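You operate a simulated robot arm through the tools that you are given. There is no shell and no other tool. Be economical: measure what you need, move in short steps, check, and stop when the job is done.

The job below is to be done with a simulated two-armed robot. You get a single attempt, and the scene is never put back.

Task
Put the black bracket with the smallest size on its label from the top of the back bench on the bare end of the long bench. Take the red cap and put it in the orange tray. Take the gland with the largest size on its label from the top of the side table and leave it on the shelf of the grey table. Fetch the sealant tube from the top of the side table and stand it on top of the white small board there. Take the silica sachet on the top of the front bench and put it away on the lower shelf of the packing bench. Put the teal pad on the top of the back bench away on the front corner of the test bench. Open the grey drawer, fetch the green circuit board marked "6 V" from the lower shelf of the side bench and set it in the inside of the grey drawer and shut the drawer again. Take the cap off the squeeze bottle and lay it down on the top of the rework bench. Take the carton stapler and leave it on top of the scuffed film. Put the grey dust plug on top of the blue potting case on the top of the front bench. Take the small bracket and leave it on top of the clear film. Shut the plain flap. Any order will do. Set down upright: red cap, sealant tube, carton stapler, small bracket.

Only the result counts: the job must be done as asked and must still hold three seconds after the hand-in. Knocking over, shifting, dropping, spilling or breaking anything else fails it. Lids that push on must go on centred and level and be pressed home; caps that screw on are set level and turned clockwise until they are tight.

Robot
Two 7-joint arms with two-finger parallel grippers on one trunk, on a base that drives. Base frame: it is fixed to the floor where the robot stands at the start and does not move with it; the origin is under the middle of the robot, x ahead of it, y to its left, z up. Lengths are in mm, angles in degrees, forces in N, time in s.
The left shoulder is at the start at [50, 187, 1085], the right one opposite. With the tool pointing down near the work surface each hand reaches from about 100 to 520 mm from the robot's upright axis, wherever it stands, measured 20 degrees to its own side. Places, roughly: bare end of the long bench [1800, -200, 800]; black bracket [500, -250, 750]; carton stapler (11x21x12 cm) [4300, -2000, 800]; clear film (30x24x4 cm) [3100, -2000, 500]; front corner of the test bench (12x13 cm) [4020, 1140, 760]; gland [4000, 4500, 1000]; green circuit board [-1250, 0, 500]; grey drawer [900, -2000, 700]; grey dust plug (3x3x4 cm) [2500, -2000, 800]; inside of the grey drawer [900, -2100, 700]; lower shelf of the packing bench (160x24 cm) [3300, -2040, 440]; orange tray (20x26x4 cm) [1800, 700, 800]; plain flap [3600, -2100, 1100]; potting case [1750, 250, 750]; red cap (5x5x6 cm) [4000, 3000, 600]; scuffed film (30x24x4 cm) [2800, -2100, 900]; sealant tube [4250, 4750, 1000]; shelf of the grey table [4300, 5700, 500]; silica sachet [1750, 1000, 750]; small board [4250, 4500, 750]; small bracket (12x3x5 cm) [900, -2400, 900]; squeeze bottle (6x6x17 cm) [500, -2100, 900]; teal pad (6x8x4 cm) [600, 2100, 800]. Payload 3.43 kg a hand.
The tool frame of a hand sits at the grasp point between the pads (the TCP): z along the fingers, y along the line on which they close. The tips reach 30 mm beyond it. The gripper opens to 94 mm. The fingers are 28 mm wide and 10 mm thick; the gripper's body (50 by 96 mm) begins 55 mm behind the TCP.
Orientation is that of the tool frame in the base frame, as a unit quaternion [w, x, y, z]. With the fingers straight down and closing along the base's y, the tool's x points along the base's -x, its y along +y and its z along -z.

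Tools
- The arms move only by the tool nudge_tool. It takes "left_deltas", "right_deltas" or both (then of equal length, played together; a hand with none holds still); each is a list of rows, each an object of numbers (a shift or turn left out is 0, a gripper value left out holds the last): "x", "y", "z": the shift along the tool's x, y, z in units of 300 mm (1.0 is 300 mm); "wx", "wy", "wz": the turn, a rotation vector about the tool's x, y, z in units of 60 degrees (1.0 is 60 degrees). In form: [{"x": .., "y": .., "z": .., "wx": .., "wy": .., "wz": ..}, ...]. A call has 1 to 12 rows; each row is the pose to reach, as a shift and turn from the pose commanded when the call began, along the tool's axes at that moment. "left_claw" and "right_claw" are, for a hand that has rows, the opening, from 0 (shut) to 1 (fully open), set as the call begins (left out, the last holds). A call with a number of a shift or a turn outside -1 to 1 is refused whole. Rows are played at 5 a second. More than 50 mm and 8.6 degrees between two rows, or a gripper value outside its range, and nothing of the call is played. Where a pose cannot be reached the arm comes as near as it can. A force on the tool above 40 N (or 10 N above the force at the start of the call, whichever is more), or a blocked arm, ends the call early, and 0.2 s more pass. The fingers move at their own pace (about 153 mm/s each) and stop on an object; they squeeze with about 28 N. The grip force told is the motor's: it shows also when the fingers shut on nothing. Time passes only in rows, and 0.2 s behind the last, so rows that repeat a pose let the fingers close. The reply holds the time, the measured pose of the TCP, the force on the tool along the base axes, the opening and the grip force, in the units named above and with some noise, with the torque about the TCP (base axes, N m) and any sound that the robot's microphone picked up.
- Cameras (640 x 400 px; columns grow to the right, rows downward): "scene" is now at [138.9, -29.5, 1241.2]; the picture's right is [-0.31, -0.95, 0.00], its down [-0.46, 0.15, -0.88] and it looks along [0.83, -0.27, -0.48] (base axes); focal length 294 px, centre (320, 200). "left" rides on the left gripper at [76, -14, -103] in its tool frame; the picture's right is [0.18, 0.98, 0.00], its down [-0.75, 0.14, -0.64] and it looks along [-0.63, 0.12, 0.77] (tool axes); focal length 243 px, centre (320, 200). "right" rides on the right gripper at [76, 14, -103] in its tool frame; the picture's right is [-0.18, 0.98, 0.00], its down [-0.75, -0.14, -0.64] and it looks along [-0.63, -0.12, 0.77] (tool axes); focal length 243 px, centre (320, 200). There is no depth. A picture from a camera that has moved, and an enlarged one, comes with that camera's place and axes in the base frame and with its lens. The place of the scene camera against the robot may be out by one fixed shift of up to 25 mm in any direction.
- get_image(camera): a new picture of that camera. No time passes.
- raise_lower(by): slides the trunk up (or, below 0, down) by that many mm; the arms and the scene camera ride with it, the base frame stays. It gives what a move gives, with no picture.
- steer(legs): drives the robot by 1 to 6 legs, each [ahead, left, turn to the left] in mm, mm and degrees, along the robot's own axes; the way and the turn of a leg run together, so that a leg with both is an arc; at most 1500 mm and 180 degrees a leg. The arms and the cameras ride along, it lands a little off, and it stops where it bumps. It gives what a move gives.
- pan_tilt(pan, tilt): turns the head with the scene camera to pan (to the left, within 80 degrees either way) and tilt (down, from -29 to 69), counted from straight ahead of the robot. It gives what a move gives.
- close_up(camera, box): a new picture of the part [left, top, right, bottom] of that camera's present view, enlarged. No time passes.
- sign_off(): hands the job in; it is judged then, once.

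Work in short steps. Places have to be worked out from the pictures, the camera data and where the tool is seen: move nearer, look again, correct. Check each grasp and each placing, and mend what went wrong. You have 567 turns and 370 pictures in all, those below and enlarged ones among them. Open the grippers and draw the arms clear of the work before you hand the job in, unless the task says otherwise; then end with one line.

The tools are called after ">>>" by a JSON object that holds its "api" and its "payload". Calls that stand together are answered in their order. nudge_tool: Moves the arms, as the interface text tells. Its arguments: {"type":"object","properties":{"left_deltas":{"type":"array"},"left_claw":{"type":"number"},"right_deltas":{"type":"array"},"right_claw":{"type":"number"}},"required":[]} The other tools are called the same way: raise_lower (by) slides the trunk up or down; steer (legs) drives the base; pan_tilt (pan, tilt) turns the head that bears the scene camera; get_image (camera) takes a picture; close_up (camera, box) takes an enlarged picture of a part of a camera's view; sign_off () hands the job in.

At the start:

```text
clock: 0.0
left_ee_pos: [464.3, 23.7, 1081.0]
left_tool_rot: [0.0, -0.001, 1.0, 0.001]
left_force: [-0.3, -0.1, 0.1]
left_moment: [0.0, 0.02, -0.03]
left_width: 94.1
left_finger_force: 0.1
right_ee_pos: [444.9, -340.0, 1074.3]
right_tool_rot: [0.0, 0.002, 1.0, -0.002]
right_force: [-0.2, -0.2, 0.4]
right_moment: [-0.02, -0.03, -0.01]
right_width: 93.8
right_finger_force: 0.1
trunk travel left (down, up): [-300.0, 132.0]
robot x, y, heading: [1.4, -2.1, 0.3]
head pan, tilt: [-18.1, 28.8]
```

scene: 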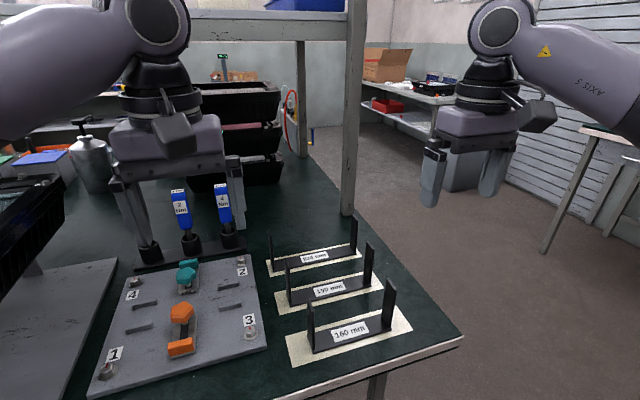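
right: 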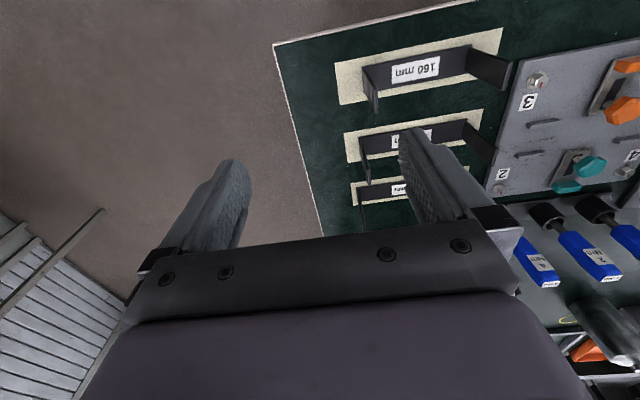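
left: 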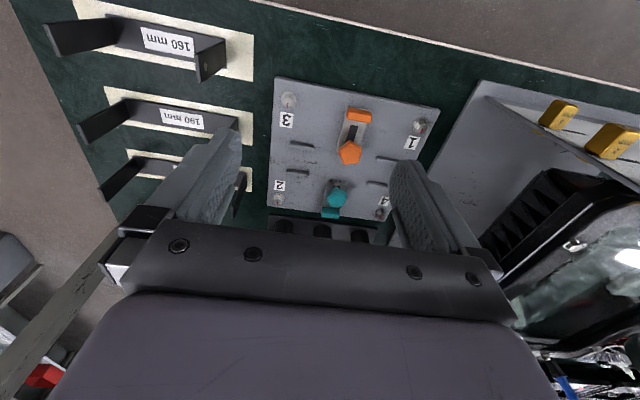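

I see three brackets with labels on the bench ahead; I enlarge them to read the sizes.

>>> {"api": "close_up", "payload": {"camera": "scene", "box": [250, 210, 450, 370]}}

>>> {"api": "close_up", "payload": {"camera": "scene", "box": [300, 0, 640, 212]}}

```text
2.50 times, centred on (350, 290) of scene
camera zoom: at [138.9, -29.5, 1241.2], right [-0.31, -0.95, 0.0], down [-0.46, 0.15, -0.88], along [0.83, -0.27, -0.48], focal length 736 px, centre (245, -25)
```

zoom: 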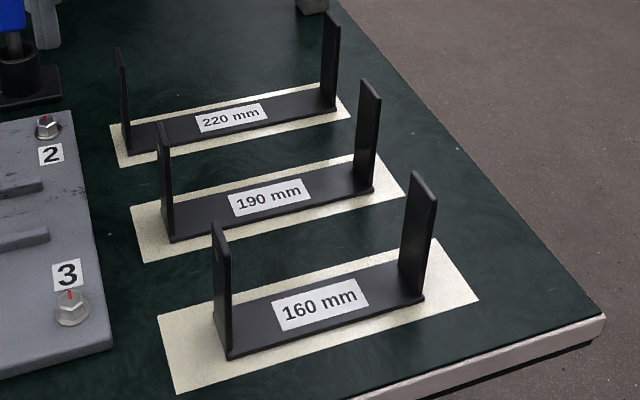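

```text
1.88 times, centred on (470, 106) of scene
camera zoom: at [138.9, -29.5, 1241.2], right [-0.31, -0.95, 0.0], down [-0.46, 0.15, -0.88], along [0.83, -0.27, -0.48], focal length 554 px, centre (38, 377)
```

zoom: 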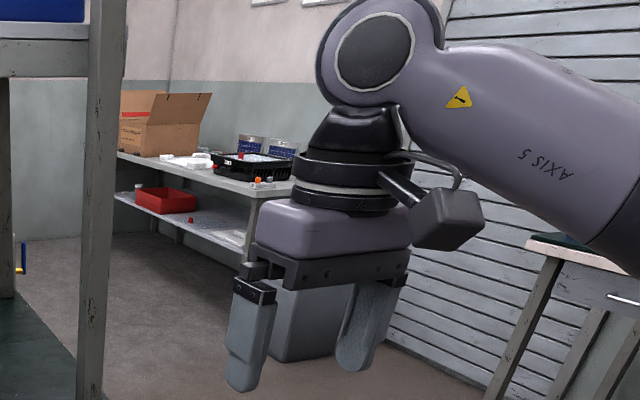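

The 160 mm bracket is the smallest; triangulated at about (481,-200,750). I survey the room before moving.

>>> {"api": "pan_tilt", "payload": {"pan": 30, "tilt": 15}}

>>> {"api": "get_image", "payload": {"camera": "scene"}}

>>> {"api": "pan_tilt", "payload": {"pan": -70, "tilt": 15}}

>>> {"api": "get_image", "payload": {"camera": "scene"}}

>>> {"api": "pan_tilt", "payload": {"pan": -10, "tilt": 5}}

>>> {"api": "get_image", "payload": {"camera": "scene"}}

```text
clock: 1.2
left_ee_pos: [465.0, 22.5, 1077.8]
left_tool_rot: [-0.001, -0.002, 1.0, 0.0]
left_force: [0.2, -0.3, -0.1]
left_moment: [0.02, -0.01, 0.04]
left_width: 94.1
left_finger_force: 0.0
right_ee_pos: [443.5, -339.0, 1074.2]
right_tool_rot: [0.0, 0.001, 1.0, 0.0]
right_force: [-0.5, -0.6, 0.7]
right_moment: [-0.01, -0.02, 0.0]
right_width: 93.9
right_finger_force: 0.1
trunk travel left (down, up): [-300.0, 132.0]
robot x, y, heading: [0.5, 0.2, -0.2]
head pan, tilt: [30.0, 15.0]
```

```text
364 pictures are left
camera scene: at [133.4, 45.3, 1263.5], right [0.5, -0.87, 0.0], down [-0.22, -0.13, -0.97], along [0.84, 0.48, -0.26], focal length 294 px, centre (320, 200)
```

scene: 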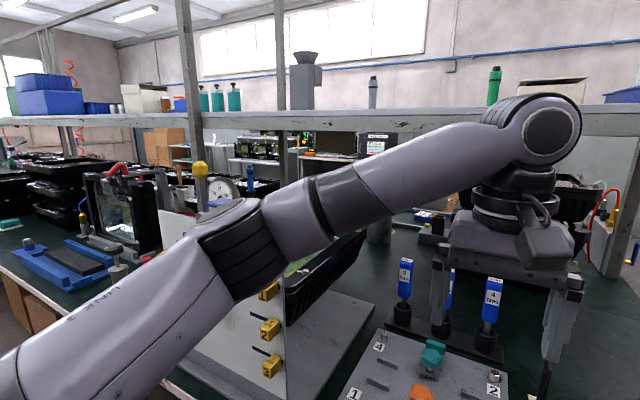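

```text
clock: 2.9
left_ee_pos: [465.9, 23.3, 1080.8]
left_tool_rot: [0.001, -0.001, 1.0, 0.001]
left_force: [0.0, 0.4, 0.3]
left_moment: [-0.01, -0.02, 0.0]
left_width: 93.9
left_finger_force: 0.0
right_ee_pos: [441.5, -339.3, 1076.1]
right_tool_rot: [0.0, 0.002, 1.0, 0.0]
right_force: [-0.1, 0.4, -0.7]
right_moment: [0.01, -0.02, 0.01]
right_width: 94.2
right_finger_force: 0.1
trunk travel left (down, up): [-300.0, 132.0]
robot x, y, heading: [0.2, -1.0, 0.1]
head pan, tilt: [-70.0, 15.0]
```

```text
363 pictures are left
camera scene: at [84.5, -89.0, 1263.5], right [-0.94, -0.34, 0.0], down [-0.09, 0.24, -0.97], along [0.33, -0.91, -0.26], focal length 294 px, centre (320, 200)
```

scene: 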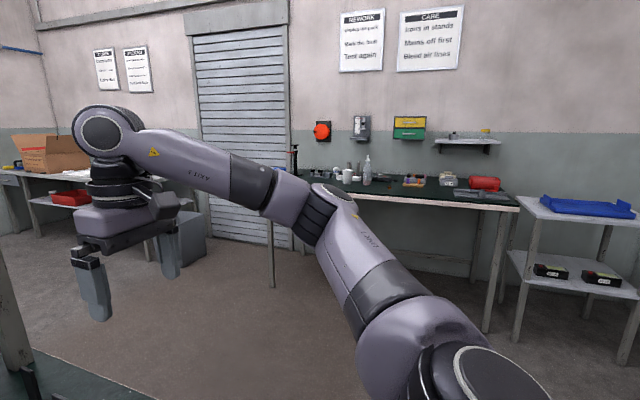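

```text
clock: 4.2
left_ee_pos: [465.6, 22.8, 1080.5]
left_tool_rot: [0.0, -0.001, 1.0, 0.0]
left_force: [-0.3, 0.0, -0.3]
left_moment: [-0.01, -0.03, 0.01]
left_width: 94.0
left_finger_force: 0.1
right_ee_pos: [444.1, -338.7, 1075.3]
right_tool_rot: [0.0, 0.001, 1.0, 0.001]
right_force: [-0.6, -0.2, 0.0]
right_moment: [-0.03, 0.0, 0.0]
right_width: 93.9
right_finger_force: 0.1
trunk travel left (down, up): [-300.0, 132.0]
robot x, y, heading: [0.6, 2.7, -0.0]
head pan, tilt: [-10.0, 5.0]
```

```text
362 pictures are left
camera scene: at [142.9, -17.3, 1279.7], right [-0.17, -0.98, 0.0], down [-0.09, 0.02, -1.0], along [0.98, -0.17, -0.09], focal length 294 px, centre (320, 200)
```

scene: 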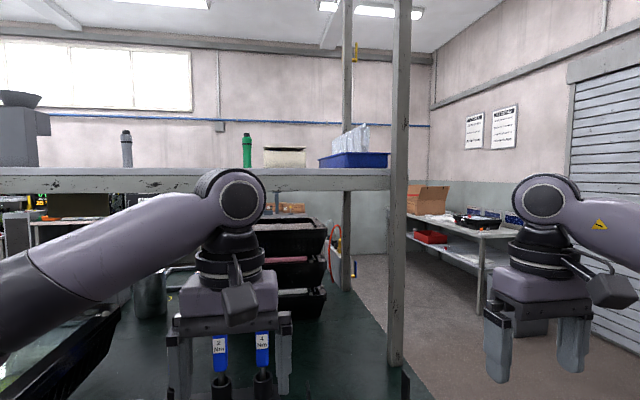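

Layout is clear. I turn the right hand 60° about its axis while moving over the 160 mm bracket (long axis along y), so the fingers can close along x.

>>> {"api": "nudge_tool", "payload": {"right_deltas": [{"x": -0.015, "y": 0.058, "wz": -0.125}, {"x": -0.03, "y": 0.116, "wz": -0.25}, {"x": -0.045, "y": 0.175, "wz": -0.375}, {"x": -0.06, "y": 0.233, "wz": -0.5}, {"x": -0.075, "y": 0.29, "wz": -0.625}, {"x": -0.09, "y": 0.35, "wz": -0.75}, {"x": -0.105, "y": 0.41, "wz": -0.875}, {"x": -0.12, "y": 0.467, "wz": -1.0}], "right_claw": 1}}

```text
clock: 6.0
left_ee_pos: [465.6, 22.8, 1080.2]
left_tool_rot: [0.0, 0.0, 1.0, 0.0]
left_force: [-0.2, -0.2, 0.7]
left_moment: [0.01, 0.03, 0.02]
left_width: 93.9
left_finger_force: 0.1
right_ee_pos: [423.8, -166.1, 1064.8]
right_tool_rot: [0.001, -0.498, 0.867, -0.001]
right_force: [-0.8, 0.0, -0.1]
right_moment: [-0.03, 0.01, -0.03]
right_width: 94.1
right_finger_force: 0.1
right hand out of reach, approached as far as the arm can: row 6, 7, 8
trunk travel left (down, up): [-300.0, 132.0]
robot x, y, heading: [-2.5, -1.3, 0.3]
head pan, tilt: [-10.0, 5.0]
```

The high pose was out of reach; I finish the turn while lowering.

>>> {"api": "nudge_tool", "payload": {"right_deltas": [{"z": 0.12, "wz": -0.125}, {"z": 0.24, "wz": -0.25}, {"z": 0.36, "wz": -0.375}, {"z": 0.45, "wz": -0.5}]}}

>>> {"api": "get_image", "payload": {"camera": "right"}}

```text
clock: 7.0
left_ee_pos: [465.9, 25.5, 1079.2]
left_tool_rot: [-0.001, 0.0, 1.0, -0.001]
left_force: [0.6, -0.3, -0.5]
left_moment: [-0.03, 0.02, 0.02]
left_width: 94.1
left_finger_force: 0.0
right_ee_pos: [324.8, -154.6, 975.0]
right_tool_rot: [0.014, -0.65, 0.759, -0.036]
right_force: [0.8, 0.9, 0.0]
right_moment: [-0.04, 0.01, 0.01]
right_width: 94.2
right_finger_force: 0.1
right hand out of reach, approached as far as the arm can: row 1, 2, 3, 4
trunk travel left (down, up): [-300.0, 132.0]
robot x, y, heading: [1.1, 0.6, 0.1]
head pan, tilt: [-10.0, 5.0]
```

```text
361 pictures are left
camera right: at [290.7, -223.1, 1077.6], right [-0.94, 0.33, -0.07], down [0.21, 0.75, 0.63], along [0.26, 0.58, -0.77], focal length 243 px, centre (320, 200)
```

right: 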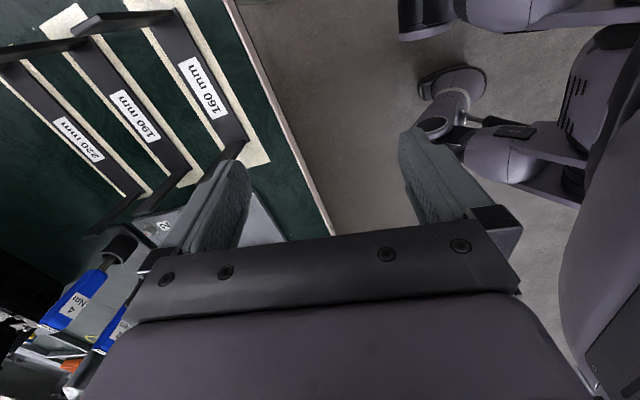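

That wrist direction hits a limit; I turn the hand the other way instead, backing off first, with the left arm shifted aside.

>>> {"api": "nudge_tool", "payload": {"right_deltas": [{"x": 0.05, "y": 0.03, "wz": 0.125}, {"x": 0.1, "y": 0.05, "wz": 0.25}, {"x": 0.15, "y": 0.07, "wz": 0.375}, {"x": 0.2, "y": 0.09, "wz": 0.5}, {"x": 0.25, "y": 0.11, "wz": 0.625}, {"x": 0.3, "y": 0.13, "wz": 0.75}, {"x": 0.35, "y": 0.15, "wz": 0.875}, {"x": 0.4, "y": 0.17, "wz": 1.0}], "left_deltas": [{"y": 0.08}, {"y": 0.16}, {"y": 0.24}, {"y": 0.3}, {"y": 0.4}, {"y": 0.5}, {"y": 0.55}, {"y": 0.55}]}}

>>> {"api": "nudge_tool", "payload": {"right_deltas": [{"wz": 0.125}, {"wz": 0.25}, {"wz": 0.375}, {"wz": 0.5}, {"wz": 0.625}, {"wz": 0.75}, {"wz": 0.875}, {"wz": 1.0}]}}

>>> {"api": "nudge_tool", "payload": {"right_deltas": [{"wz": 0.125}, {"wz": 0.25}, {"wz": 0.375}, {"wz": 0.5}, {"wz": 0.625}, {"wz": 0.75}, {"wz": 0.875}, {"wz": 1.0}]}}

```text
clock: 8.8
left_ee_pos: [464.6, 187.2, 1082.0]
left_tool_rot: [0.001, -0.001, 1.0, 0.0]
left_force: [0.1, -0.2, -0.1]
left_moment: [0.0, -0.02, 0.02]
left_width: 94.3
left_finger_force: 0.2
right_ee_pos: [267.1, -264.6, 977.1]
right_tool_rot: [0.03, -0.184, 0.982, -0.023]
right_force: [0.1, -0.1, 0.0]
right_moment: [-0.03, 0.01, -0.02]
right_width: 93.9
right_finger_force: 0.0
right hand out of reach, approached as far as the arm can: row 8
trunk travel left (down, up): [-300.0, 132.0]
robot x, y, heading: [-2.1, 0.6, -0.1]
head pan, tilt: [-10.0, 5.0]
```

```text
clock: 10.6
left_ee_pos: [464.3, 187.7, 1081.6]
left_tool_rot: [0.0, -0.001, 1.0, 0.0]
left_force: [0.0, -0.5, 0.4]
left_moment: [-0.01, -0.01, 0.0]
left_width: 93.9
left_finger_force: 0.0
right_ee_pos: [266.8, -266.3, 976.2]
right_tool_rot: [0.038, 0.333, 0.942, -0.006]
right_force: [0.1, -1.0, 0.0]
right_moment: [0.0, 0.02, -0.02]
right_width: 94.2
right_finger_force: 0.1
trunk travel left (down, up): [-300.0, 132.0]
robot x, y, heading: [-0.9, -0.7, 0.0]
head pan, tilt: [-10.0, 5.0]
```

```text
clock: 12.4
left_ee_pos: [463.5, 187.6, 1081.2]
left_tool_rot: [0.001, 0.0, 1.0, 0.0]
left_force: [0.6, 0.2, 0.3]
left_moment: [0.01, -0.02, -0.01]
left_width: 94.0
left_finger_force: 0.1
right_ee_pos: [266.6, -266.1, 975.8]
right_tool_rot: [0.034, 0.759, 0.65, 0.014]
right_force: [1.5, -0.4, -0.5]
right_moment: [0.01, 0.02, 0.0]
right_width: 94.3
right_finger_force: 0.0
trunk travel left (down, up): [-300.0, 132.0]
robot x, y, heading: [0.8, 2.0, -0.3]
head pan, tilt: [-10.0, 5.0]
```

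The other direction works. I correct the small tilt and move over the bracket centre at z≈930.

>>> {"api": "nudge_tool", "payload": {"right_deltas": [{"x": 0.055, "y": 0.11, "z": 0.03, "wx": 0.01, "wy": 0.004, "wz": -0.024}, {"x": 0.11, "y": 0.22, "z": 0.06, "wx": 0.02, "wy": 0.009, "wz": -0.049}, {"x": 0.164, "y": 0.33, "z": 0.095, "wx": 0.032, "wy": 0.013, "wz": -0.073}, {"x": 0.22, "y": 0.44, "z": 0.13, "wx": 0.043, "wy": 0.018, "wz": -0.098}, {"x": 0.275, "y": 0.55, "z": 0.16, "wx": 0.054, "wy": 0.022, "wz": -0.122}, {"x": 0.328, "y": 0.66, "z": 0.193, "wx": 0.065, "wy": 0.027, "wz": -0.147}]}}

>>> {"api": "get_image", "payload": {"camera": "right"}}

```text
clock: 13.8
left_ee_pos: [464.3, 186.4, 1080.3]
left_tool_rot: [-0.001, 0.0, 1.0, 0.001]
left_force: [-0.4, 0.1, -0.7]
left_moment: [-0.02, 0.03, 0.0]
left_width: 94.0
left_finger_force: 0.2
right_ee_pos: [480.4, -200.2, 931.0]
right_tool_rot: [0.001, 0.706, 0.708, 0.0]
right_force: [0.3, 0.4, 0.0]
right_moment: [0.0, 0.01, 0.05]
right_width: 94.1
right_finger_force: 0.1
trunk travel left (down, up): [-300.0, 132.0]
robot x, y, heading: [0.2, -4.8, -0.2]
head pan, tilt: [-10.0, 5.0]
```

```text
360 pictures are left
camera right: at [493.6, -123.5, 1033.7], right [0.98, -0.18, 0.0], down [-0.14, -0.75, 0.64], along [-0.12, -0.63, -0.77], focal length 243 px, centre (320, 200)
```

right: 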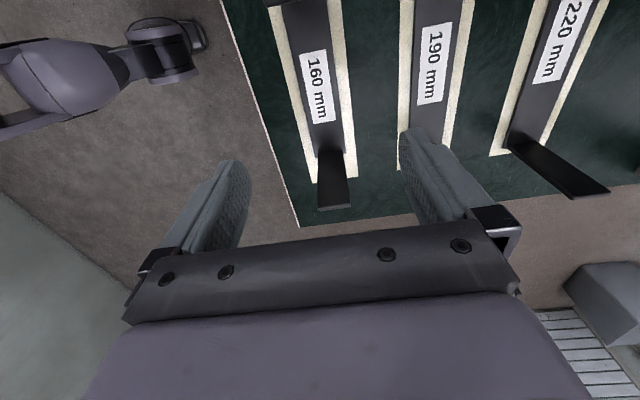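

Bracket centre confirmed at about (479,-200), aligned with y. I lower to z≈800.

>>> {"api": "nudge_tool", "payload": {"right_deltas": [{"z": 0.15}, {"z": 0.3}, {"z": 0.437}]}}

>>> {"api": "get_image", "payload": {"camera": "right"}}

>>> {"api": "pan_tilt", "payload": {"pan": -20, "tilt": 40}}

>>> {"api": "get_image", "payload": {"camera": "scene"}}

```text
clock: 14.6
left_ee_pos: [464.4, 187.1, 1080.2]
left_tool_rot: [0.001, -0.001, 1.0, 0.0]
left_force: [0.0, -0.4, -0.4]
left_moment: [-0.01, 0.03, 0.01]
left_width: 93.9
left_finger_force: 0.0
right_ee_pos: [479.1, -201.0, 798.9]
right_tool_rot: [0.001, 0.706, 0.708, 0.001]
right_force: [-0.2, -0.4, 1.2]
right_moment: [-0.02, 0.0, -0.01]
right_width: 94.0
right_finger_force: 0.0
trunk travel left (down, up): [-300.0, 132.0]
robot x, y, heading: [0.7, -2.1, 0.1]
head pan, tilt: [-10.0, 5.0]
```

```text
359 pictures are left
camera right: at [492.7, -124.7, 900.9], right [0.98, -0.18, 0.0], down [-0.14, -0.75, 0.64], along [-0.12, -0.63, -0.77], focal length 243 px, centre (320, 200)
```

right: 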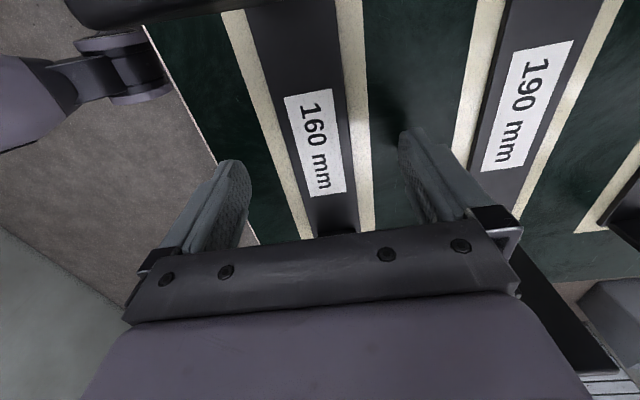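

```text
clock: 15.6
left_ee_pos: [465.1, 186.6, 1081.3]
left_tool_rot: [0.0, -0.002, 1.0, -0.001]
left_force: [0.7, -0.2, -1.1]
left_moment: [0.0, -0.02, 0.0]
left_width: 94.0
left_finger_force: 0.1
right_ee_pos: [479.5, -201.5, 798.4]
right_tool_rot: [0.001, 0.707, 0.707, 0.001]
right_force: [0.7, -0.4, 0.1]
right_moment: [0.0, 0.03, 0.04]
right_width: 94.2
right_finger_force: 0.1
trunk travel left (down, up): [-300.0, 132.0]
robot x, y, heading: [-1.9, -2.0, 0.1]
head pan, tilt: [-20.0, 40.0]
```

```text
358 pictures are left
camera scene: at [132.4, -30.4, 1224.0], right [-0.34, -0.94, 0.0], down [-0.6, 0.22, -0.77], along [0.72, -0.26, -0.64], focal length 294 px, centre (320, 200)
```

scene: 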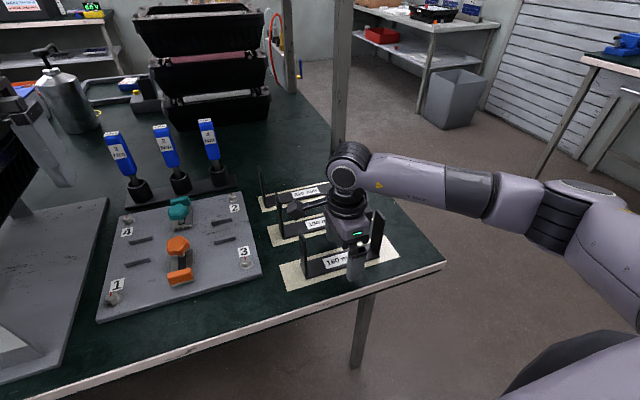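

Plate top is at about z=747, so I go down to z≈775 with a small x correction and close.

>>> {"api": "nudge_tool", "payload": {"right_deltas": [{"z": 0.04, "y": -0.01}, {"z": 0.078, "y": -0.01}]}}

>>> {"api": "nudge_tool", "payload": {"right_deltas": [{"z": 0}, {"z": 0}, {"z": 0}], "right_claw": 0}}

>>> {"api": "nudge_tool", "payload": {"right_deltas": [{"z": -0.05}, {"z": -0.1}, {"z": -0.2}]}}

>>> {"api": "get_image", "payload": {"camera": "right"}}

```text
clock: 16.2
left_ee_pos: [464.4, 187.5, 1081.3]
left_tool_rot: [0.0, -0.001, 1.0, 0.0]
left_force: [0.1, 0.3, 0.0]
left_moment: [-0.02, 0.04, 0.01]
left_width: 93.9
left_finger_force: 0.0
right_ee_pos: [476.6, -201.1, 790.8]
right_tool_rot: [0.001, 0.707, 0.707, 0.002]
right_force: [-11.6, -1.6, 18.5]
right_moment: [-0.26, 1.23, -0.18]
right_width: 94.1
right_finger_force: 0.0
trunk travel left (down, up): [-300.0, 132.0]
robot x, y, heading: [-0.7, -2.0, -0.2]
head pan, tilt: [-20.0, 40.0]
stopped in row 2 (right hand): the force on the tool passed its limit (the readings are from after the stop); the commanded pose is now the measured one
```

```text
clock: 17.0
left_ee_pos: [461.3, 187.8, 1082.0]
left_tool_rot: [0.0, -0.001, 1.0, 0.0]
left_force: [-0.1, -0.7, 0.4]
left_moment: [0.01, 0.04, 0.0]
left_width: 94.1
left_finger_force: 0.1
right_ee_pos: [478.6, -201.3, 790.5]
right_tool_rot: [0.003, 0.706, 0.708, 0.006]
right_force: [-7.6, 0.5, 25.4]
right_moment: [-0.14, 0.92, 0.07]
right_width: 39.4
right_finger_force: 28.0
trunk travel left (down, up): [-300.0, 132.0]
robot x, y, heading: [-0.3, 1.0, 0.1]
head pan, tilt: [-20.0, 40.0]
```

```text
clock: 17.8
left_ee_pos: [464.2, 188.8, 1080.1]
left_tool_rot: [-0.001, -0.001, 1.0, 0.0]
left_force: [-0.4, 0.2, 0.6]
left_moment: [0.02, 0.0, 0.0]
left_width: 94.0
left_finger_force: 0.1
right_ee_pos: [478.0, -200.7, 847.4]
right_tool_rot: [0.001, 0.707, 0.707, 0.003]
right_force: [-0.1, -0.7, -2.0]
right_moment: [-0.01, -0.02, -0.01]
right_width: 39.4
right_finger_force: 27.9
trunk travel left (down, up): [-300.0, 132.0]
robot x, y, heading: [-0.3, -0.5, -0.2]
head pan, tilt: [-20.0, 40.0]
```

```text
357 pictures are left
camera right: at [491.0, -124.3, 951.2], right [0.98, -0.18, 0.01], down [-0.14, -0.76, 0.64], along [-0.11, -0.63, -0.77], focal length 243 px, centre (320, 200)
```

right: 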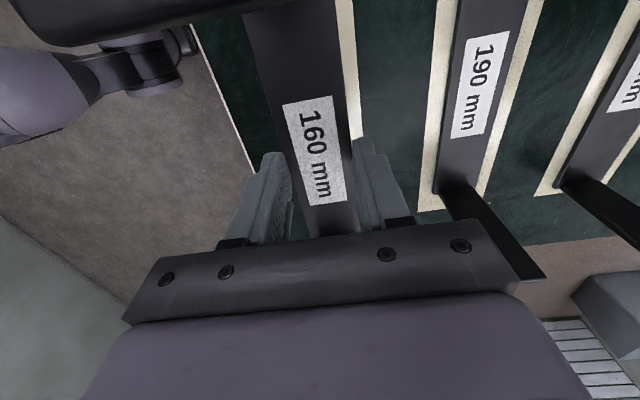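

Bracket held (39 mm, ~2 N). I raise it, back off the bench and drive around toward the bare end of the long bench.

>>> {"api": "nudge_tool", "payload": {"right_deltas": [{"z": -0.1}, {"z": -0.2}, {"z": -0.3}]}}

>>> {"api": "steer", "payload": {"legs": [[-350, 0, 0], [0, 0, -90], [1050, 0, 0], [0, 0, 90], [1400, 0, 0]]}}

>>> {"api": "pan_tilt", "payload": {"pan": 60, "tilt": 15}}

>>> {"api": "get_image", "payload": {"camera": "scene"}}

>>> {"api": "pan_tilt", "payload": {"pan": -50, "tilt": 15}}

>>> {"api": "get_image", "payload": {"camera": "scene"}}

```text
clock: 18.6
left_ee_pos: [464.4, 187.8, 1081.0]
left_tool_rot: [0.0, -0.002, 1.0, 0.0]
left_force: [0.1, 0.1, -0.6]
left_moment: [-0.03, 0.01, -0.01]
left_width: 94.0
left_finger_force: 0.1
right_ee_pos: [477.5, -202.5, 938.8]
right_tool_rot: [0.001, 0.707, 0.707, 0.003]
right_force: [-0.3, 0.3, -2.1]
right_moment: [-0.04, 0.01, -0.02]
right_width: 39.4
right_finger_force: 28.4
trunk travel left (down, up): [-300.0, 132.0]
robot x, y, heading: [-0.8, 0.8, -0.2]
head pan, tilt: [-20.0, 40.0]
```

```text
clock: 40.1
left_ee_pos: [1509.5, -870.9, 1081.6]
left_tool_rot: [-0.001, 0.003, 1.0, 0.0]
left_force: [0.3, 0.1, 0.2]
left_moment: [0.01, 0.02, -0.02]
left_width: 94.0
left_finger_force: 0.1
right_ee_pos: [1519.0, -1261.3, 937.3]
right_tool_rot: [0.002, 0.71, 0.705, 0.003]
right_force: [-0.5, -0.6, -3.0]
right_moment: [0.02, 0.01, -0.01]
right_width: 39.5
right_finger_force: 28.1
trunk travel left (down, up): [-300.0, 132.0]
robot x, y, heading: [1044.1, -1053.0, -0.6]
head pan, tilt: [-20.0, 40.0]
```

```text
clock: 41.6
left_ee_pos: [1508.7, -871.9, 1080.7]
left_tool_rot: [0.0, 0.003, 1.0, 0.0]
left_force: [0.3, -1.2, -0.7]
left_moment: [0.01, 0.0, -0.01]
left_width: 94.1
left_finger_force: 0.1
right_ee_pos: [1518.8, -1261.8, 939.0]
right_tool_rot: [0.002, 0.709, 0.705, 0.003]
right_force: [-0.1, 0.8, -2.5]
right_moment: [0.0, 0.05, 0.04]
right_width: 39.4
right_finger_force: 28.0
trunk travel left (down, up): [-300.0, 132.0]
robot x, y, heading: [1042.7, -1055.6, -0.3]
head pan, tilt: [60.0, 15.0]
```

```text
356 pictures are left
camera scene: at [1142.6, -977.2, 1263.5], right [0.86, -0.51, 0.0], down [-0.13, -0.22, -0.97], along [0.49, 0.83, -0.26], focal length 294 px, centre (320, 200)
```

scene: 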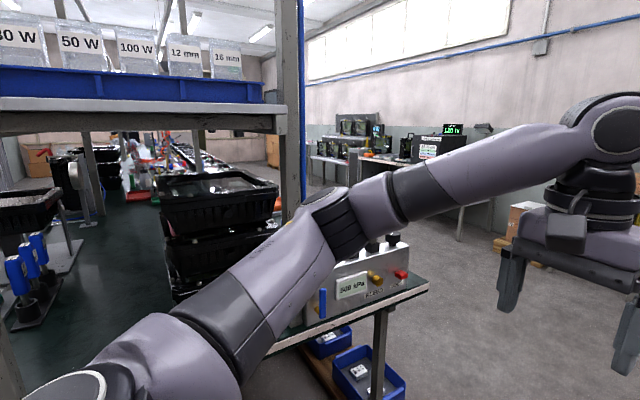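

```text
clock: 43.5
left_ee_pos: [1509.2, -873.6, 1080.3]
left_tool_rot: [0.0, 0.003, 1.0, 0.0]
left_force: [-0.9, 0.5, -0.9]
left_moment: [0.0, 0.04, -0.01]
left_width: 94.0
left_finger_force: 0.0
right_ee_pos: [1518.3, -1261.4, 938.2]
right_tool_rot: [0.001, 0.71, 0.704, 0.004]
right_force: [-0.2, 1.1, -2.5]
right_moment: [0.0, -0.06, 0.05]
right_width: 39.5
right_finger_force: 28.5
trunk travel left (down, up): [-300.0, 132.0]
robot x, y, heading: [1044.0, -1052.5, -0.3]
head pan, tilt: [-50.0, 15.0]
```

```text
355 pictures are left
camera scene: at [1154.8, -1129.7, 1263.5], right [-0.77, -0.64, 0.0], down [-0.17, 0.2, -0.97], along [0.62, -0.74, -0.26], focal length 294 px, centre (320, 200)
```

scene: 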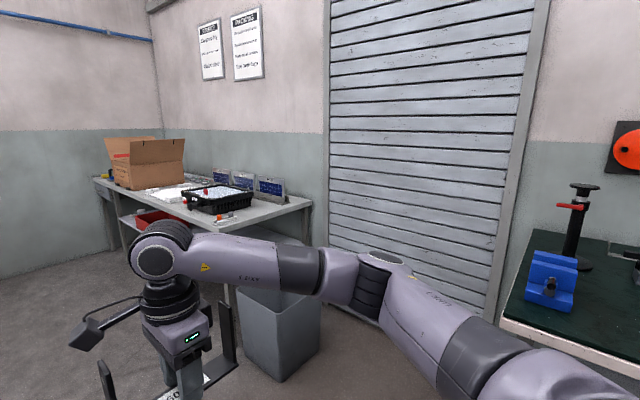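

I continue around to the +x side of the long bench and look at its end.

>>> {"api": "steer", "payload": {"legs": [[1400, 0, 0], [0, 0, 90], [850, 0, 0], [0, 0, 90]]}}

>>> {"api": "pan_tilt", "payload": {"pan": 0, "tilt": 25}}

>>> {"api": "get_image", "payload": {"camera": "scene"}}

```text
clock: 62.2
left_ee_pos: [1972.7, -399.4, 1080.5]
left_tool_rot: [0.0, 1.0, 0.009, 0.0]
left_force: [0.2, -0.6, -0.4]
left_moment: [0.0, 0.0, 0.02]
left_width: 94.4
left_finger_force: 0.1
right_ee_pos: [1952.7, -12.0, 937.6]
right_tool_rot: [0.003, 0.713, -0.701, -0.002]
right_force: [-0.5, 0.1, -1.8]
right_moment: [0.01, 0.05, -0.01]
right_width: 39.4
right_finger_force: 27.3
trunk travel left (down, up): [-300.0, 132.0]
robot x, y, heading: [2435.6, -203.7, -179.2]
head pan, tilt: [-50.0, 15.0]
```

```text
clock: 63.4
left_ee_pos: [1972.1, -399.3, 1080.6]
left_tool_rot: [-0.001, 1.0, 0.01, -0.001]
left_force: [-0.5, -0.5, 0.5]
left_moment: [0.01, 0.0, 0.0]
left_width: 93.7
left_finger_force: 0.1
right_ee_pos: [1952.5, -10.7, 937.6]
right_tool_rot: [0.002, 0.714, -0.701, -0.001]
right_force: [0.1, -0.1, -2.7]
right_moment: [0.03, 0.01, -0.03]
right_width: 39.4
right_finger_force: 28.2
trunk travel left (down, up): [-300.0, 132.0]
robot x, y, heading: [2433.8, -208.0, -179.5]
head pan, tilt: [0.0, 25.0]
```

```text
354 pictures are left
camera scene: at [2277.3, -208.7, 1247.3], right [-0.01, 1.0, 0.0], down [0.42, 0.01, -0.91], along [-0.91, -0.01, -0.42], focal length 294 px, centre (320, 200)
```

scene: 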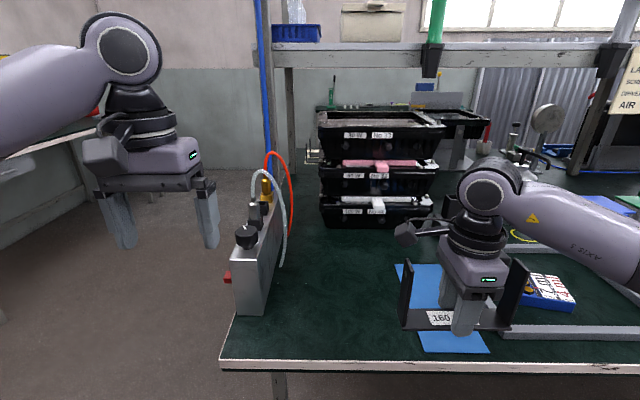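

The bare end is the free stretch between the air unit (ending y≈-290) and the blue mat (from y≈-8). I drive so the right hand comes over (1800,-155).

>>> {"api": "steer", "payload": {"legs": [[0, 145, 0], [150, 0, 0]]}}

>>> {"api": "pan_tilt", "payload": {"pan": -20, "tilt": 40}}

>>> {"api": "get_image", "payload": {"camera": "scene"}}

>>> {"api": "get_image", "payload": {"camera": "right"}}

```text
clock: 65.7
left_ee_pos: [1880.4, -545.5, 1081.2]
left_tool_rot: [0.0, 1.0, 0.007, 0.0]
left_force: [-0.7, 0.2, 0.2]
left_moment: [-0.01, -0.03, 0.01]
left_width: 94.1
left_finger_force: 0.1
right_ee_pos: [1860.9, -157.1, 937.8]
right_tool_rot: [0.002, 0.712, -0.702, -0.001]
right_force: [0.2, 0.9, -2.2]
right_moment: [0.01, -0.05, -0.01]
right_width: 39.2
right_finger_force: 27.9
trunk travel left (down, up): [-300.0, 132.0]
robot x, y, heading: [2343.0, -349.4, -179.3]
head pan, tilt: [0.0, 25.0]
stopped in leg 2: the robot was blocked; the commanded pose is now the measured one
```

```text
clock: 66.6
left_ee_pos: [1881.3, -544.4, 1081.4]
left_tool_rot: [0.001, 1.0, 0.006, -0.001]
left_force: [-0.2, -0.2, -0.7]
left_moment: [-0.04, -0.02, -0.05]
left_width: 93.9
left_finger_force: 0.0
right_ee_pos: [1861.8, -157.6, 937.4]
right_tool_rot: [0.002, 0.712, -0.702, -0.001]
right_force: [0.0, 0.2, -1.8]
right_moment: [0.03, 0.02, 0.0]
right_width: 39.7
right_finger_force: 27.5
trunk travel left (down, up): [-300.0, 132.0]
robot x, y, heading: [2347.7, -354.8, -179.1]
head pan, tilt: [-20.0, 40.0]
```

```text
353 pictures are left
camera scene: at [2197.7, -326.7, 1224.0], right [0.33, 0.94, 0.0], down [0.61, -0.21, -0.77], along [-0.72, 0.25, -0.64], focal length 294 px, centre (320, 200)
```

scene: 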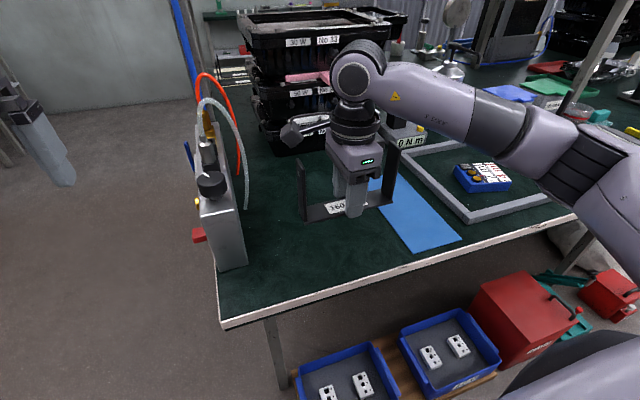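

```text
352 pictures are left
camera right: at [1848.6, -232.7, 1040.8], right [-0.99, 0.17, 0.01], down [0.13, 0.76, 0.64], along [0.1, 0.63, -0.77], focal length 243 px, centre (320, 200)
```

right: 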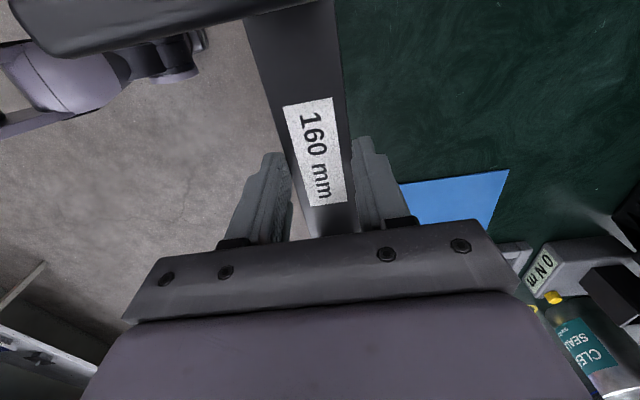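

Bumped the pallet/bench foot zone at x≈2345, so I reach: move the bracket 65 mm inward and lower to z≈850.

>>> {"api": "nudge_tool", "payload": {"right_deltas": [{"y": 0.07}, {"y": 0.14}, {"y": 0.217}, {"y": 0.217, "z": 0.1}, {"y": 0.217, "z": 0.2}, {"y": 0.217, "z": 0.29}]}}

>>> {"api": "get_image", "payload": {"camera": "scene"}}

```text
clock: 68.0
left_ee_pos: [1880.5, -546.4, 1081.5]
left_tool_rot: [0.0, 1.0, 0.007, 0.0]
left_force: [-0.6, 0.9, 0.7]
left_moment: [-0.03, 0.02, 0.02]
left_width: 93.8
left_finger_force: 0.0
right_ee_pos: [1797.5, -158.1, 849.4]
right_tool_rot: [0.003, 0.713, -0.701, -0.001]
right_force: [0.7, 0.0, -2.3]
right_moment: [-0.02, 0.01, 0.02]
right_width: 39.6
right_finger_force: 27.7
trunk travel left (down, up): [-300.0, 132.0]
robot x, y, heading: [2341.7, -350.7, -179.1]
head pan, tilt: [-20.0, 40.0]
```

```text
351 pictures are left
camera scene: at [2197.6, -326.5, 1223.9], right [0.33, 0.94, 0.0], down [0.61, -0.21, -0.77], along [-0.72, 0.25, -0.64], focal length 294 px, centre (320, 200)
```

scene: 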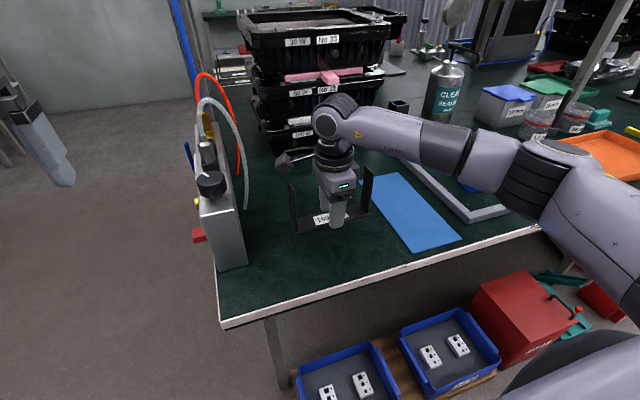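

Reach is fine. I lower to near-contact, then in small steps.

>>> {"api": "nudge_tool", "payload": {"right_deltas": [{"z": 0.08}, {"z": 0.16}, {"z": 0.19}, {"z": 0.21}, {"z": 0.23}, {"z": 0.25}]}}

>>> {"api": "get_image", "payload": {"camera": "scene"}}

```text
clock: 69.3
left_ee_pos: [1882.8, -546.2, 1082.4]
left_tool_rot: [-0.001, 1.0, 0.007, -0.001]
left_force: [0.2, 0.2, -0.1]
left_moment: [0.01, 0.03, 0.0]
left_width: 93.9
left_finger_force: 0.0
right_ee_pos: [1796.9, -158.9, 789.8]
right_tool_rot: [0.004, 0.712, -0.703, -0.003]
right_force: [12.8, 2.2, 17.7]
right_moment: [0.59, -0.85, -0.22]
right_width: 39.8
right_finger_force: 27.7
trunk travel left (down, up): [-300.0, 132.0]
robot x, y, heading: [2342.8, -353.9, -179.2]
head pan, tilt: [-20.0, 40.0]
stopped in row 6 (right hand): the force on the tool passed its limit (the readings are from after the stop); the commanded pose is now the measured one
```

```text
350 pictures are left
camera scene: at [2200.4, -326.9, 1224.4], right [0.33, 0.94, 0.0], down [0.6, -0.21, -0.77], along [-0.72, 0.25, -0.64], focal length 294 px, centre (320, 200)
```

scene: 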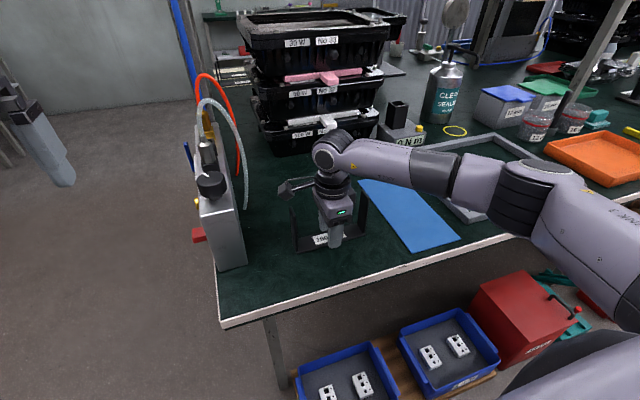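

Contact at TCP z≈790 (bench top ≈760). I open and lift away.

>>> {"api": "nudge_tool", "payload": {"right_deltas": [{"z": 0}, {"z": 0}, {"z": -0.1}, {"z": -0.25}, {"z": -0.4}, {"z": -0.5}], "right_claw": 1}}

>>> {"api": "get_image", "payload": {"camera": "right"}}

```text
clock: 70.7
left_ee_pos: [1879.4, -545.7, 1081.3]
left_tool_rot: [0.0, 1.0, 0.007, 0.0]
left_force: [0.2, 1.1, -1.1]
left_moment: [0.0, -0.01, -0.02]
left_width: 93.7
left_finger_force: 0.1
right_ee_pos: [1795.7, -158.9, 937.4]
right_tool_rot: [0.005, 0.712, -0.702, -0.003]
right_force: [0.0, -0.9, -0.5]
right_moment: [0.0, 0.0, 0.0]
right_width: 94.1
right_finger_force: 0.0
trunk travel left (down, up): [-300.0, 132.0]
robot x, y, heading: [2345.1, -356.5, -179.3]
head pan, tilt: [-20.0, 40.0]
```

```text
349 pictures are left
camera right: at [1782.8, -233.3, 1041.0], right [-0.99, 0.17, 0.01], down [0.14, 0.76, 0.64], along [0.1, 0.63, -0.77], focal length 243 px, centre (320, 200)
```

right: 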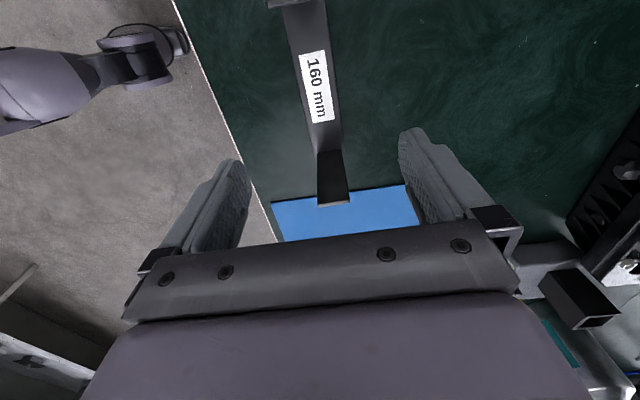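

Bracket stands well. Next the silica sachet near (1750,1000): back off and drive along the front bench.

>>> {"api": "steer", "payload": {"legs": [[-250, 0, 0], [0, -1150, 0]]}}

>>> {"api": "pan_tilt", "payload": {"pan": 0, "tilt": 30}}

>>> {"api": "get_image", "payload": {"camera": "scene"}}

```text
clock: 77.9
left_ee_pos: [2118.4, 599.2, 1081.7]
left_tool_rot: [0.0, 1.0, 0.01, 0.0]
left_force: [0.4, -0.4, 0.0]
left_moment: [0.01, -0.01, 0.0]
left_width: 94.0
left_finger_force: 0.1
right_ee_pos: [2030.6, 986.7, 937.3]
right_tool_rot: [0.005, 0.714, -0.7, -0.004]
right_force: [1.5, 0.5, -0.1]
right_moment: [0.0, -0.01, -0.01]
right_width: 94.0
right_finger_force: 0.1
trunk travel left (down, up): [-300.0, 132.0]
robot x, y, heading: [2580.2, 789.9, -179.0]
head pan, tilt: [-20.0, 40.0]
```

```text
clock: 78.8
left_ee_pos: [2118.5, 598.9, 1081.6]
left_tool_rot: [0.0, 1.0, 0.01, 0.0]
left_force: [0.0, -0.2, 0.5]
left_moment: [0.03, -0.02, 0.01]
left_width: 93.8
left_finger_force: 0.0
right_ee_pos: [2031.3, 986.1, 937.0]
right_tool_rot: [0.005, 0.714, -0.7, -0.002]
right_force: [0.0, -0.2, 0.1]
right_moment: [0.01, -0.02, 0.02]
right_width: 94.1
right_finger_force: 0.1
trunk travel left (down, up): [-300.0, 132.0]
robot x, y, heading: [2579.6, 793.2, -178.9]
head pan, tilt: [0.0, 30.0]
```

```text
348 pictures are left
camera scene: at [2424.0, 790.0, 1239.3], right [-0.02, 1.0, 0.0], down [0.5, 0.01, -0.87], along [-0.87, -0.01, -0.5], focal length 294 px, centre (320, 200)
```

scene: 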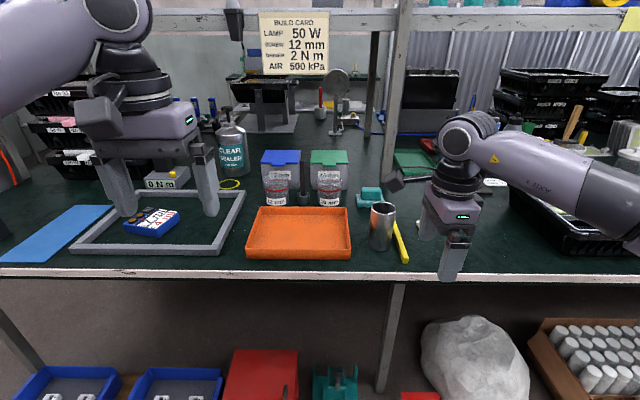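

I enlarge the area around (394,231) to find the sachet and look at the potting case.

>>> {"api": "close_up", "payload": {"camera": "scene", "box": [340, 150, 500, 270]}}

>>> {"api": "close_up", "payload": {"camera": "scene", "box": [60, 140, 360, 270]}}

>>> {"api": "get_image", "payload": {"camera": "right"}}

```text
3.33 times, centred on (420, 210) of scene
camera zoom: at [2424.0, 790.0, 1239.3], right [-0.02, 1.0, 0.0], down [0.5, 0.01, -0.87], along [-0.87, -0.01, -0.5], focal length 981 px, centre (-13, 167)
```

zoom: 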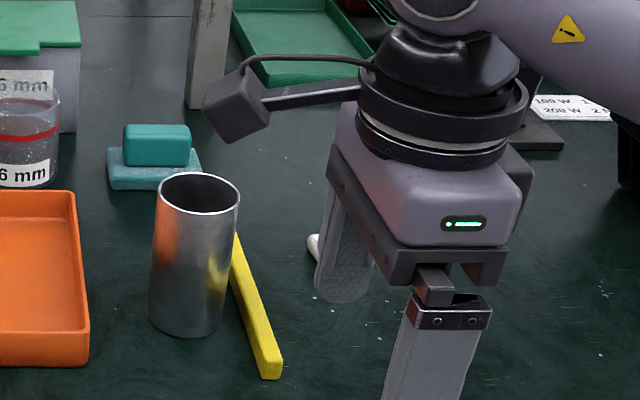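

```text
2.13 times, centred on (210, 205) of scene
camera zoom: at [2424.0, 790.0, 1239.3], right [-0.02, 1.0, 0.0], down [0.5, 0.01, -0.87], along [-0.87, -0.01, -0.5], focal length 628 px, centre (555, 189)
```

zoom: 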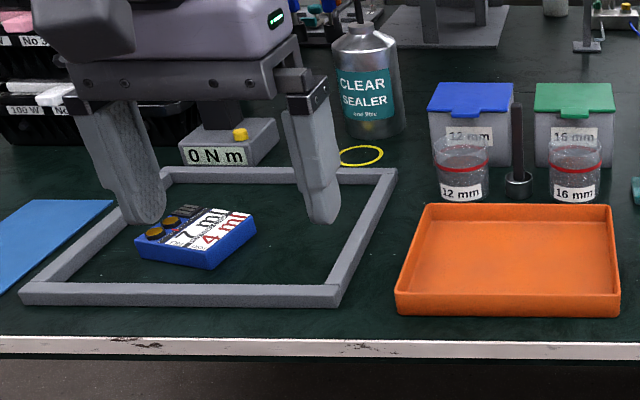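

```text
345 pictures are left
camera right: at [2018.0, 910.2, 1040.5], right [-0.99, 0.17, 0.01], down [0.13, 0.76, 0.64], along [0.1, 0.63, -0.77], focal length 243 px, centre (320, 200)
```

right: 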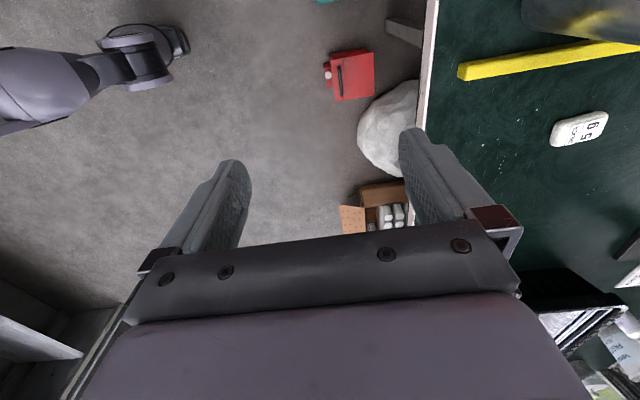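

Sachet is at about (1730,1080), long axis ~25° from x. I check the floor ahead of the robot before driving closer.

>>> {"api": "pan_tilt", "payload": {"pan": 0, "tilt": 60}}

>>> {"api": "get_image", "payload": {"camera": "scene"}}

```text
clock: 79.7
left_ee_pos: [2118.4, 599.3, 1081.0]
left_tool_rot: [0.0, 1.0, 0.01, 0.0]
left_force: [0.1, 0.8, -0.2]
left_moment: [0.02, -0.01, -0.03]
left_width: 94.1
left_finger_force: 0.0
right_ee_pos: [2030.8, 985.7, 937.5]
right_tool_rot: [0.006, 0.714, -0.7, -0.003]
right_force: [-0.7, 0.0, -0.1]
right_moment: [-0.02, 0.0, -0.01]
right_width: 93.9
right_finger_force: 0.1
trunk travel left (down, up): [-300.0, 132.0]
robot x, y, heading: [2579.0, 795.4, -178.8]
head pan, tilt: [0.0, 60.0]
```

```text
344 pictures are left
camera scene: at [2447.7, 790.3, 1197.3], right [-0.02, 1.0, 0.0], down [0.87, 0.01, -0.5], along [-0.5, -0.01, -0.87], focal length 294 px, centre (320, 200)
```

scene: 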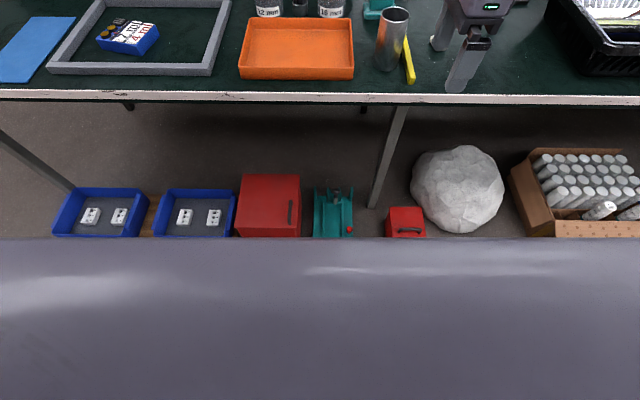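

Floor items protrude to about x≈1970, so I'll stop the base at x≈2370. I drive there with the right hand lined up, then turn the wrist back.

>>> {"api": "steer", "payload": {"legs": [[0, -118, -1.2], [205, 0, 0]]}}

>>> {"api": "nudge_tool", "payload": {"right_deltas": [{"wz": -0.125}, {"wz": -0.25}, {"wz": -0.375}, {"wz": -0.5}, {"wz": -0.625}, {"wz": -0.75}, {"wz": -0.875}, {"wz": -1.0}]}}

>>> {"api": "nudge_tool", "payload": {"right_deltas": [{"wz": -0.125}, {"wz": -0.25}, {"wz": -0.375}, {"wz": -0.5}, {"wz": -0.625}, {"wz": -0.75}, {"wz": -0.875}, {"wz": -0.917}]}}

>>> {"api": "get_image", "payload": {"camera": "right"}}

```text
clock: 82.2
left_ee_pos: [1907.2, 725.8, 1081.5]
left_tool_rot: [0.0, 1.0, -0.001, -0.001]
left_force: [-0.2, -0.4, -0.3]
left_moment: [-0.04, -0.02, 0.05]
left_width: 94.0
left_finger_force: 0.1
right_ee_pos: [1829.0, 1114.3, 936.8]
right_tool_rot: [-0.005, -0.706, 0.708, 0.002]
right_force: [-0.5, -0.1, 0.1]
right_moment: [0.02, 0.01, 0.0]
right_width: 93.7
right_finger_force: 0.0
trunk travel left (down, up): [-300.0, 132.0]
robot x, y, heading: [2373.8, 912.9, 179.7]
head pan, tilt: [0.0, 60.0]
```

```text
clock: 84.0
left_ee_pos: [1907.0, 725.1, 1081.7]
left_tool_rot: [0.0, 1.0, -0.001, 0.0]
left_force: [0.0, -0.4, 0.2]
left_moment: [-0.01, 0.01, 0.01]
left_width: 93.8
left_finger_force: 0.1
right_ee_pos: [1827.8, 1115.6, 936.7]
right_tool_rot: [0.003, 0.966, -0.258, -0.005]
right_force: [-0.7, 0.3, 0.4]
right_moment: [0.0, -0.04, -0.03]
right_width: 93.9
right_finger_force: 0.1
trunk travel left (down, up): [-300.0, 132.0]
robot x, y, heading: [2375.3, 913.2, 179.7]
head pan, tilt: [0.0, 60.0]
```

```text
clock: 85.8
left_ee_pos: [1907.7, 726.1, 1081.5]
left_tool_rot: [0.0, 1.0, -0.002, 0.0]
left_force: [-1.3, 0.2, -0.5]
left_moment: [0.02, -0.03, 0.01]
left_width: 93.9
left_finger_force: 0.1
right_ee_pos: [1828.8, 1114.6, 938.2]
right_tool_rot: [0.0, 0.976, 0.216, -0.006]
right_force: [-0.2, -0.1, 0.5]
right_moment: [-0.01, 0.01, 0.02]
right_width: 93.6
right_finger_force: 0.1
trunk travel left (down, up): [-300.0, 132.0]
robot x, y, heading: [2371.2, 910.4, 179.9]
head pan, tilt: [0.0, 60.0]
```

```text
343 pictures are left
camera right: at [1904.2, 1135.4, 1039.2], right [0.25, -0.97, 0.0], down [-0.74, -0.19, 0.65], along [-0.63, -0.16, -0.76], focal length 243 px, centre (320, 200)
```

right: 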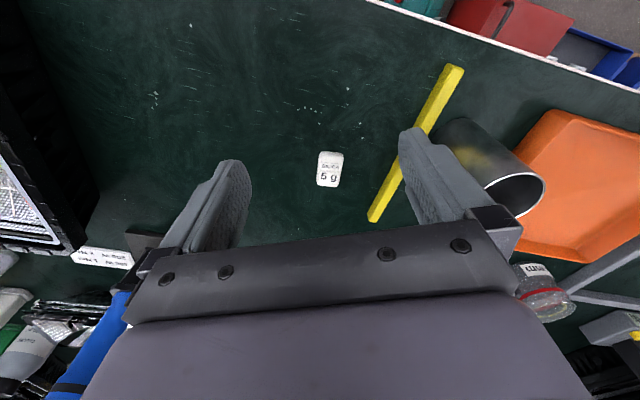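

Aligned nicely; sachet at (1734,1078). I move over it with a partly open gripper and go down to z≈800.

>>> {"api": "nudge_tool", "payload": {"right_deltas": [{"x": -0.12, "y": -0.007}, {"x": -0.24, "y": -0.014}, {"x": -0.338, "y": -0.021}, {"x": -0.338, "y": -0.021, "z": 0.15}, {"x": -0.338, "y": -0.021, "z": 0.3}, {"x": -0.338, "y": -0.021, "z": 0.45}], "right_claw": 0.65}}

>>> {"api": "get_image", "payload": {"camera": "right"}}

```text
clock: 87.2
left_ee_pos: [1906.7, 725.7, 1081.8]
left_tool_rot: [0.0, 1.0, -0.002, 0.0]
left_force: [0.0, 0.6, -0.4]
left_moment: [0.01, -0.05, -0.03]
left_width: 93.9
left_finger_force: 0.1
right_ee_pos: [1779.5, 1088.0, 861.5]
right_tool_rot: [0.0, 0.976, 0.216, -0.006]
right_force: [-0.3, 0.0, -0.2]
right_moment: [0.02, 0.0, -0.01]
right_width: 61.2
right_finger_force: 0.1
right hand out of reach, approached as far as the arm can: row 2, 3, 4, 5, 6
trunk travel left (down, up): [-300.0, 132.0]
robot x, y, heading: [2374.0, 911.7, 179.7]
head pan, tilt: [0.0, 60.0]
```

```text
342 pictures are left
camera right: at [1854.7, 1108.1, 962.8], right [0.25, -0.97, 0.0], down [-0.74, -0.19, 0.65], along [-0.63, -0.16, -0.76], focal length 243 px, centre (320, 200)
```

right: 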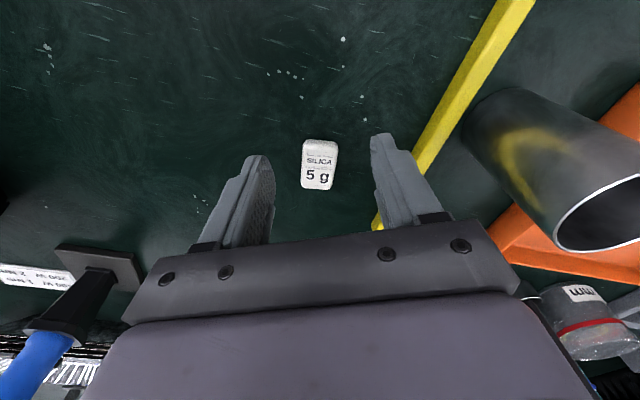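

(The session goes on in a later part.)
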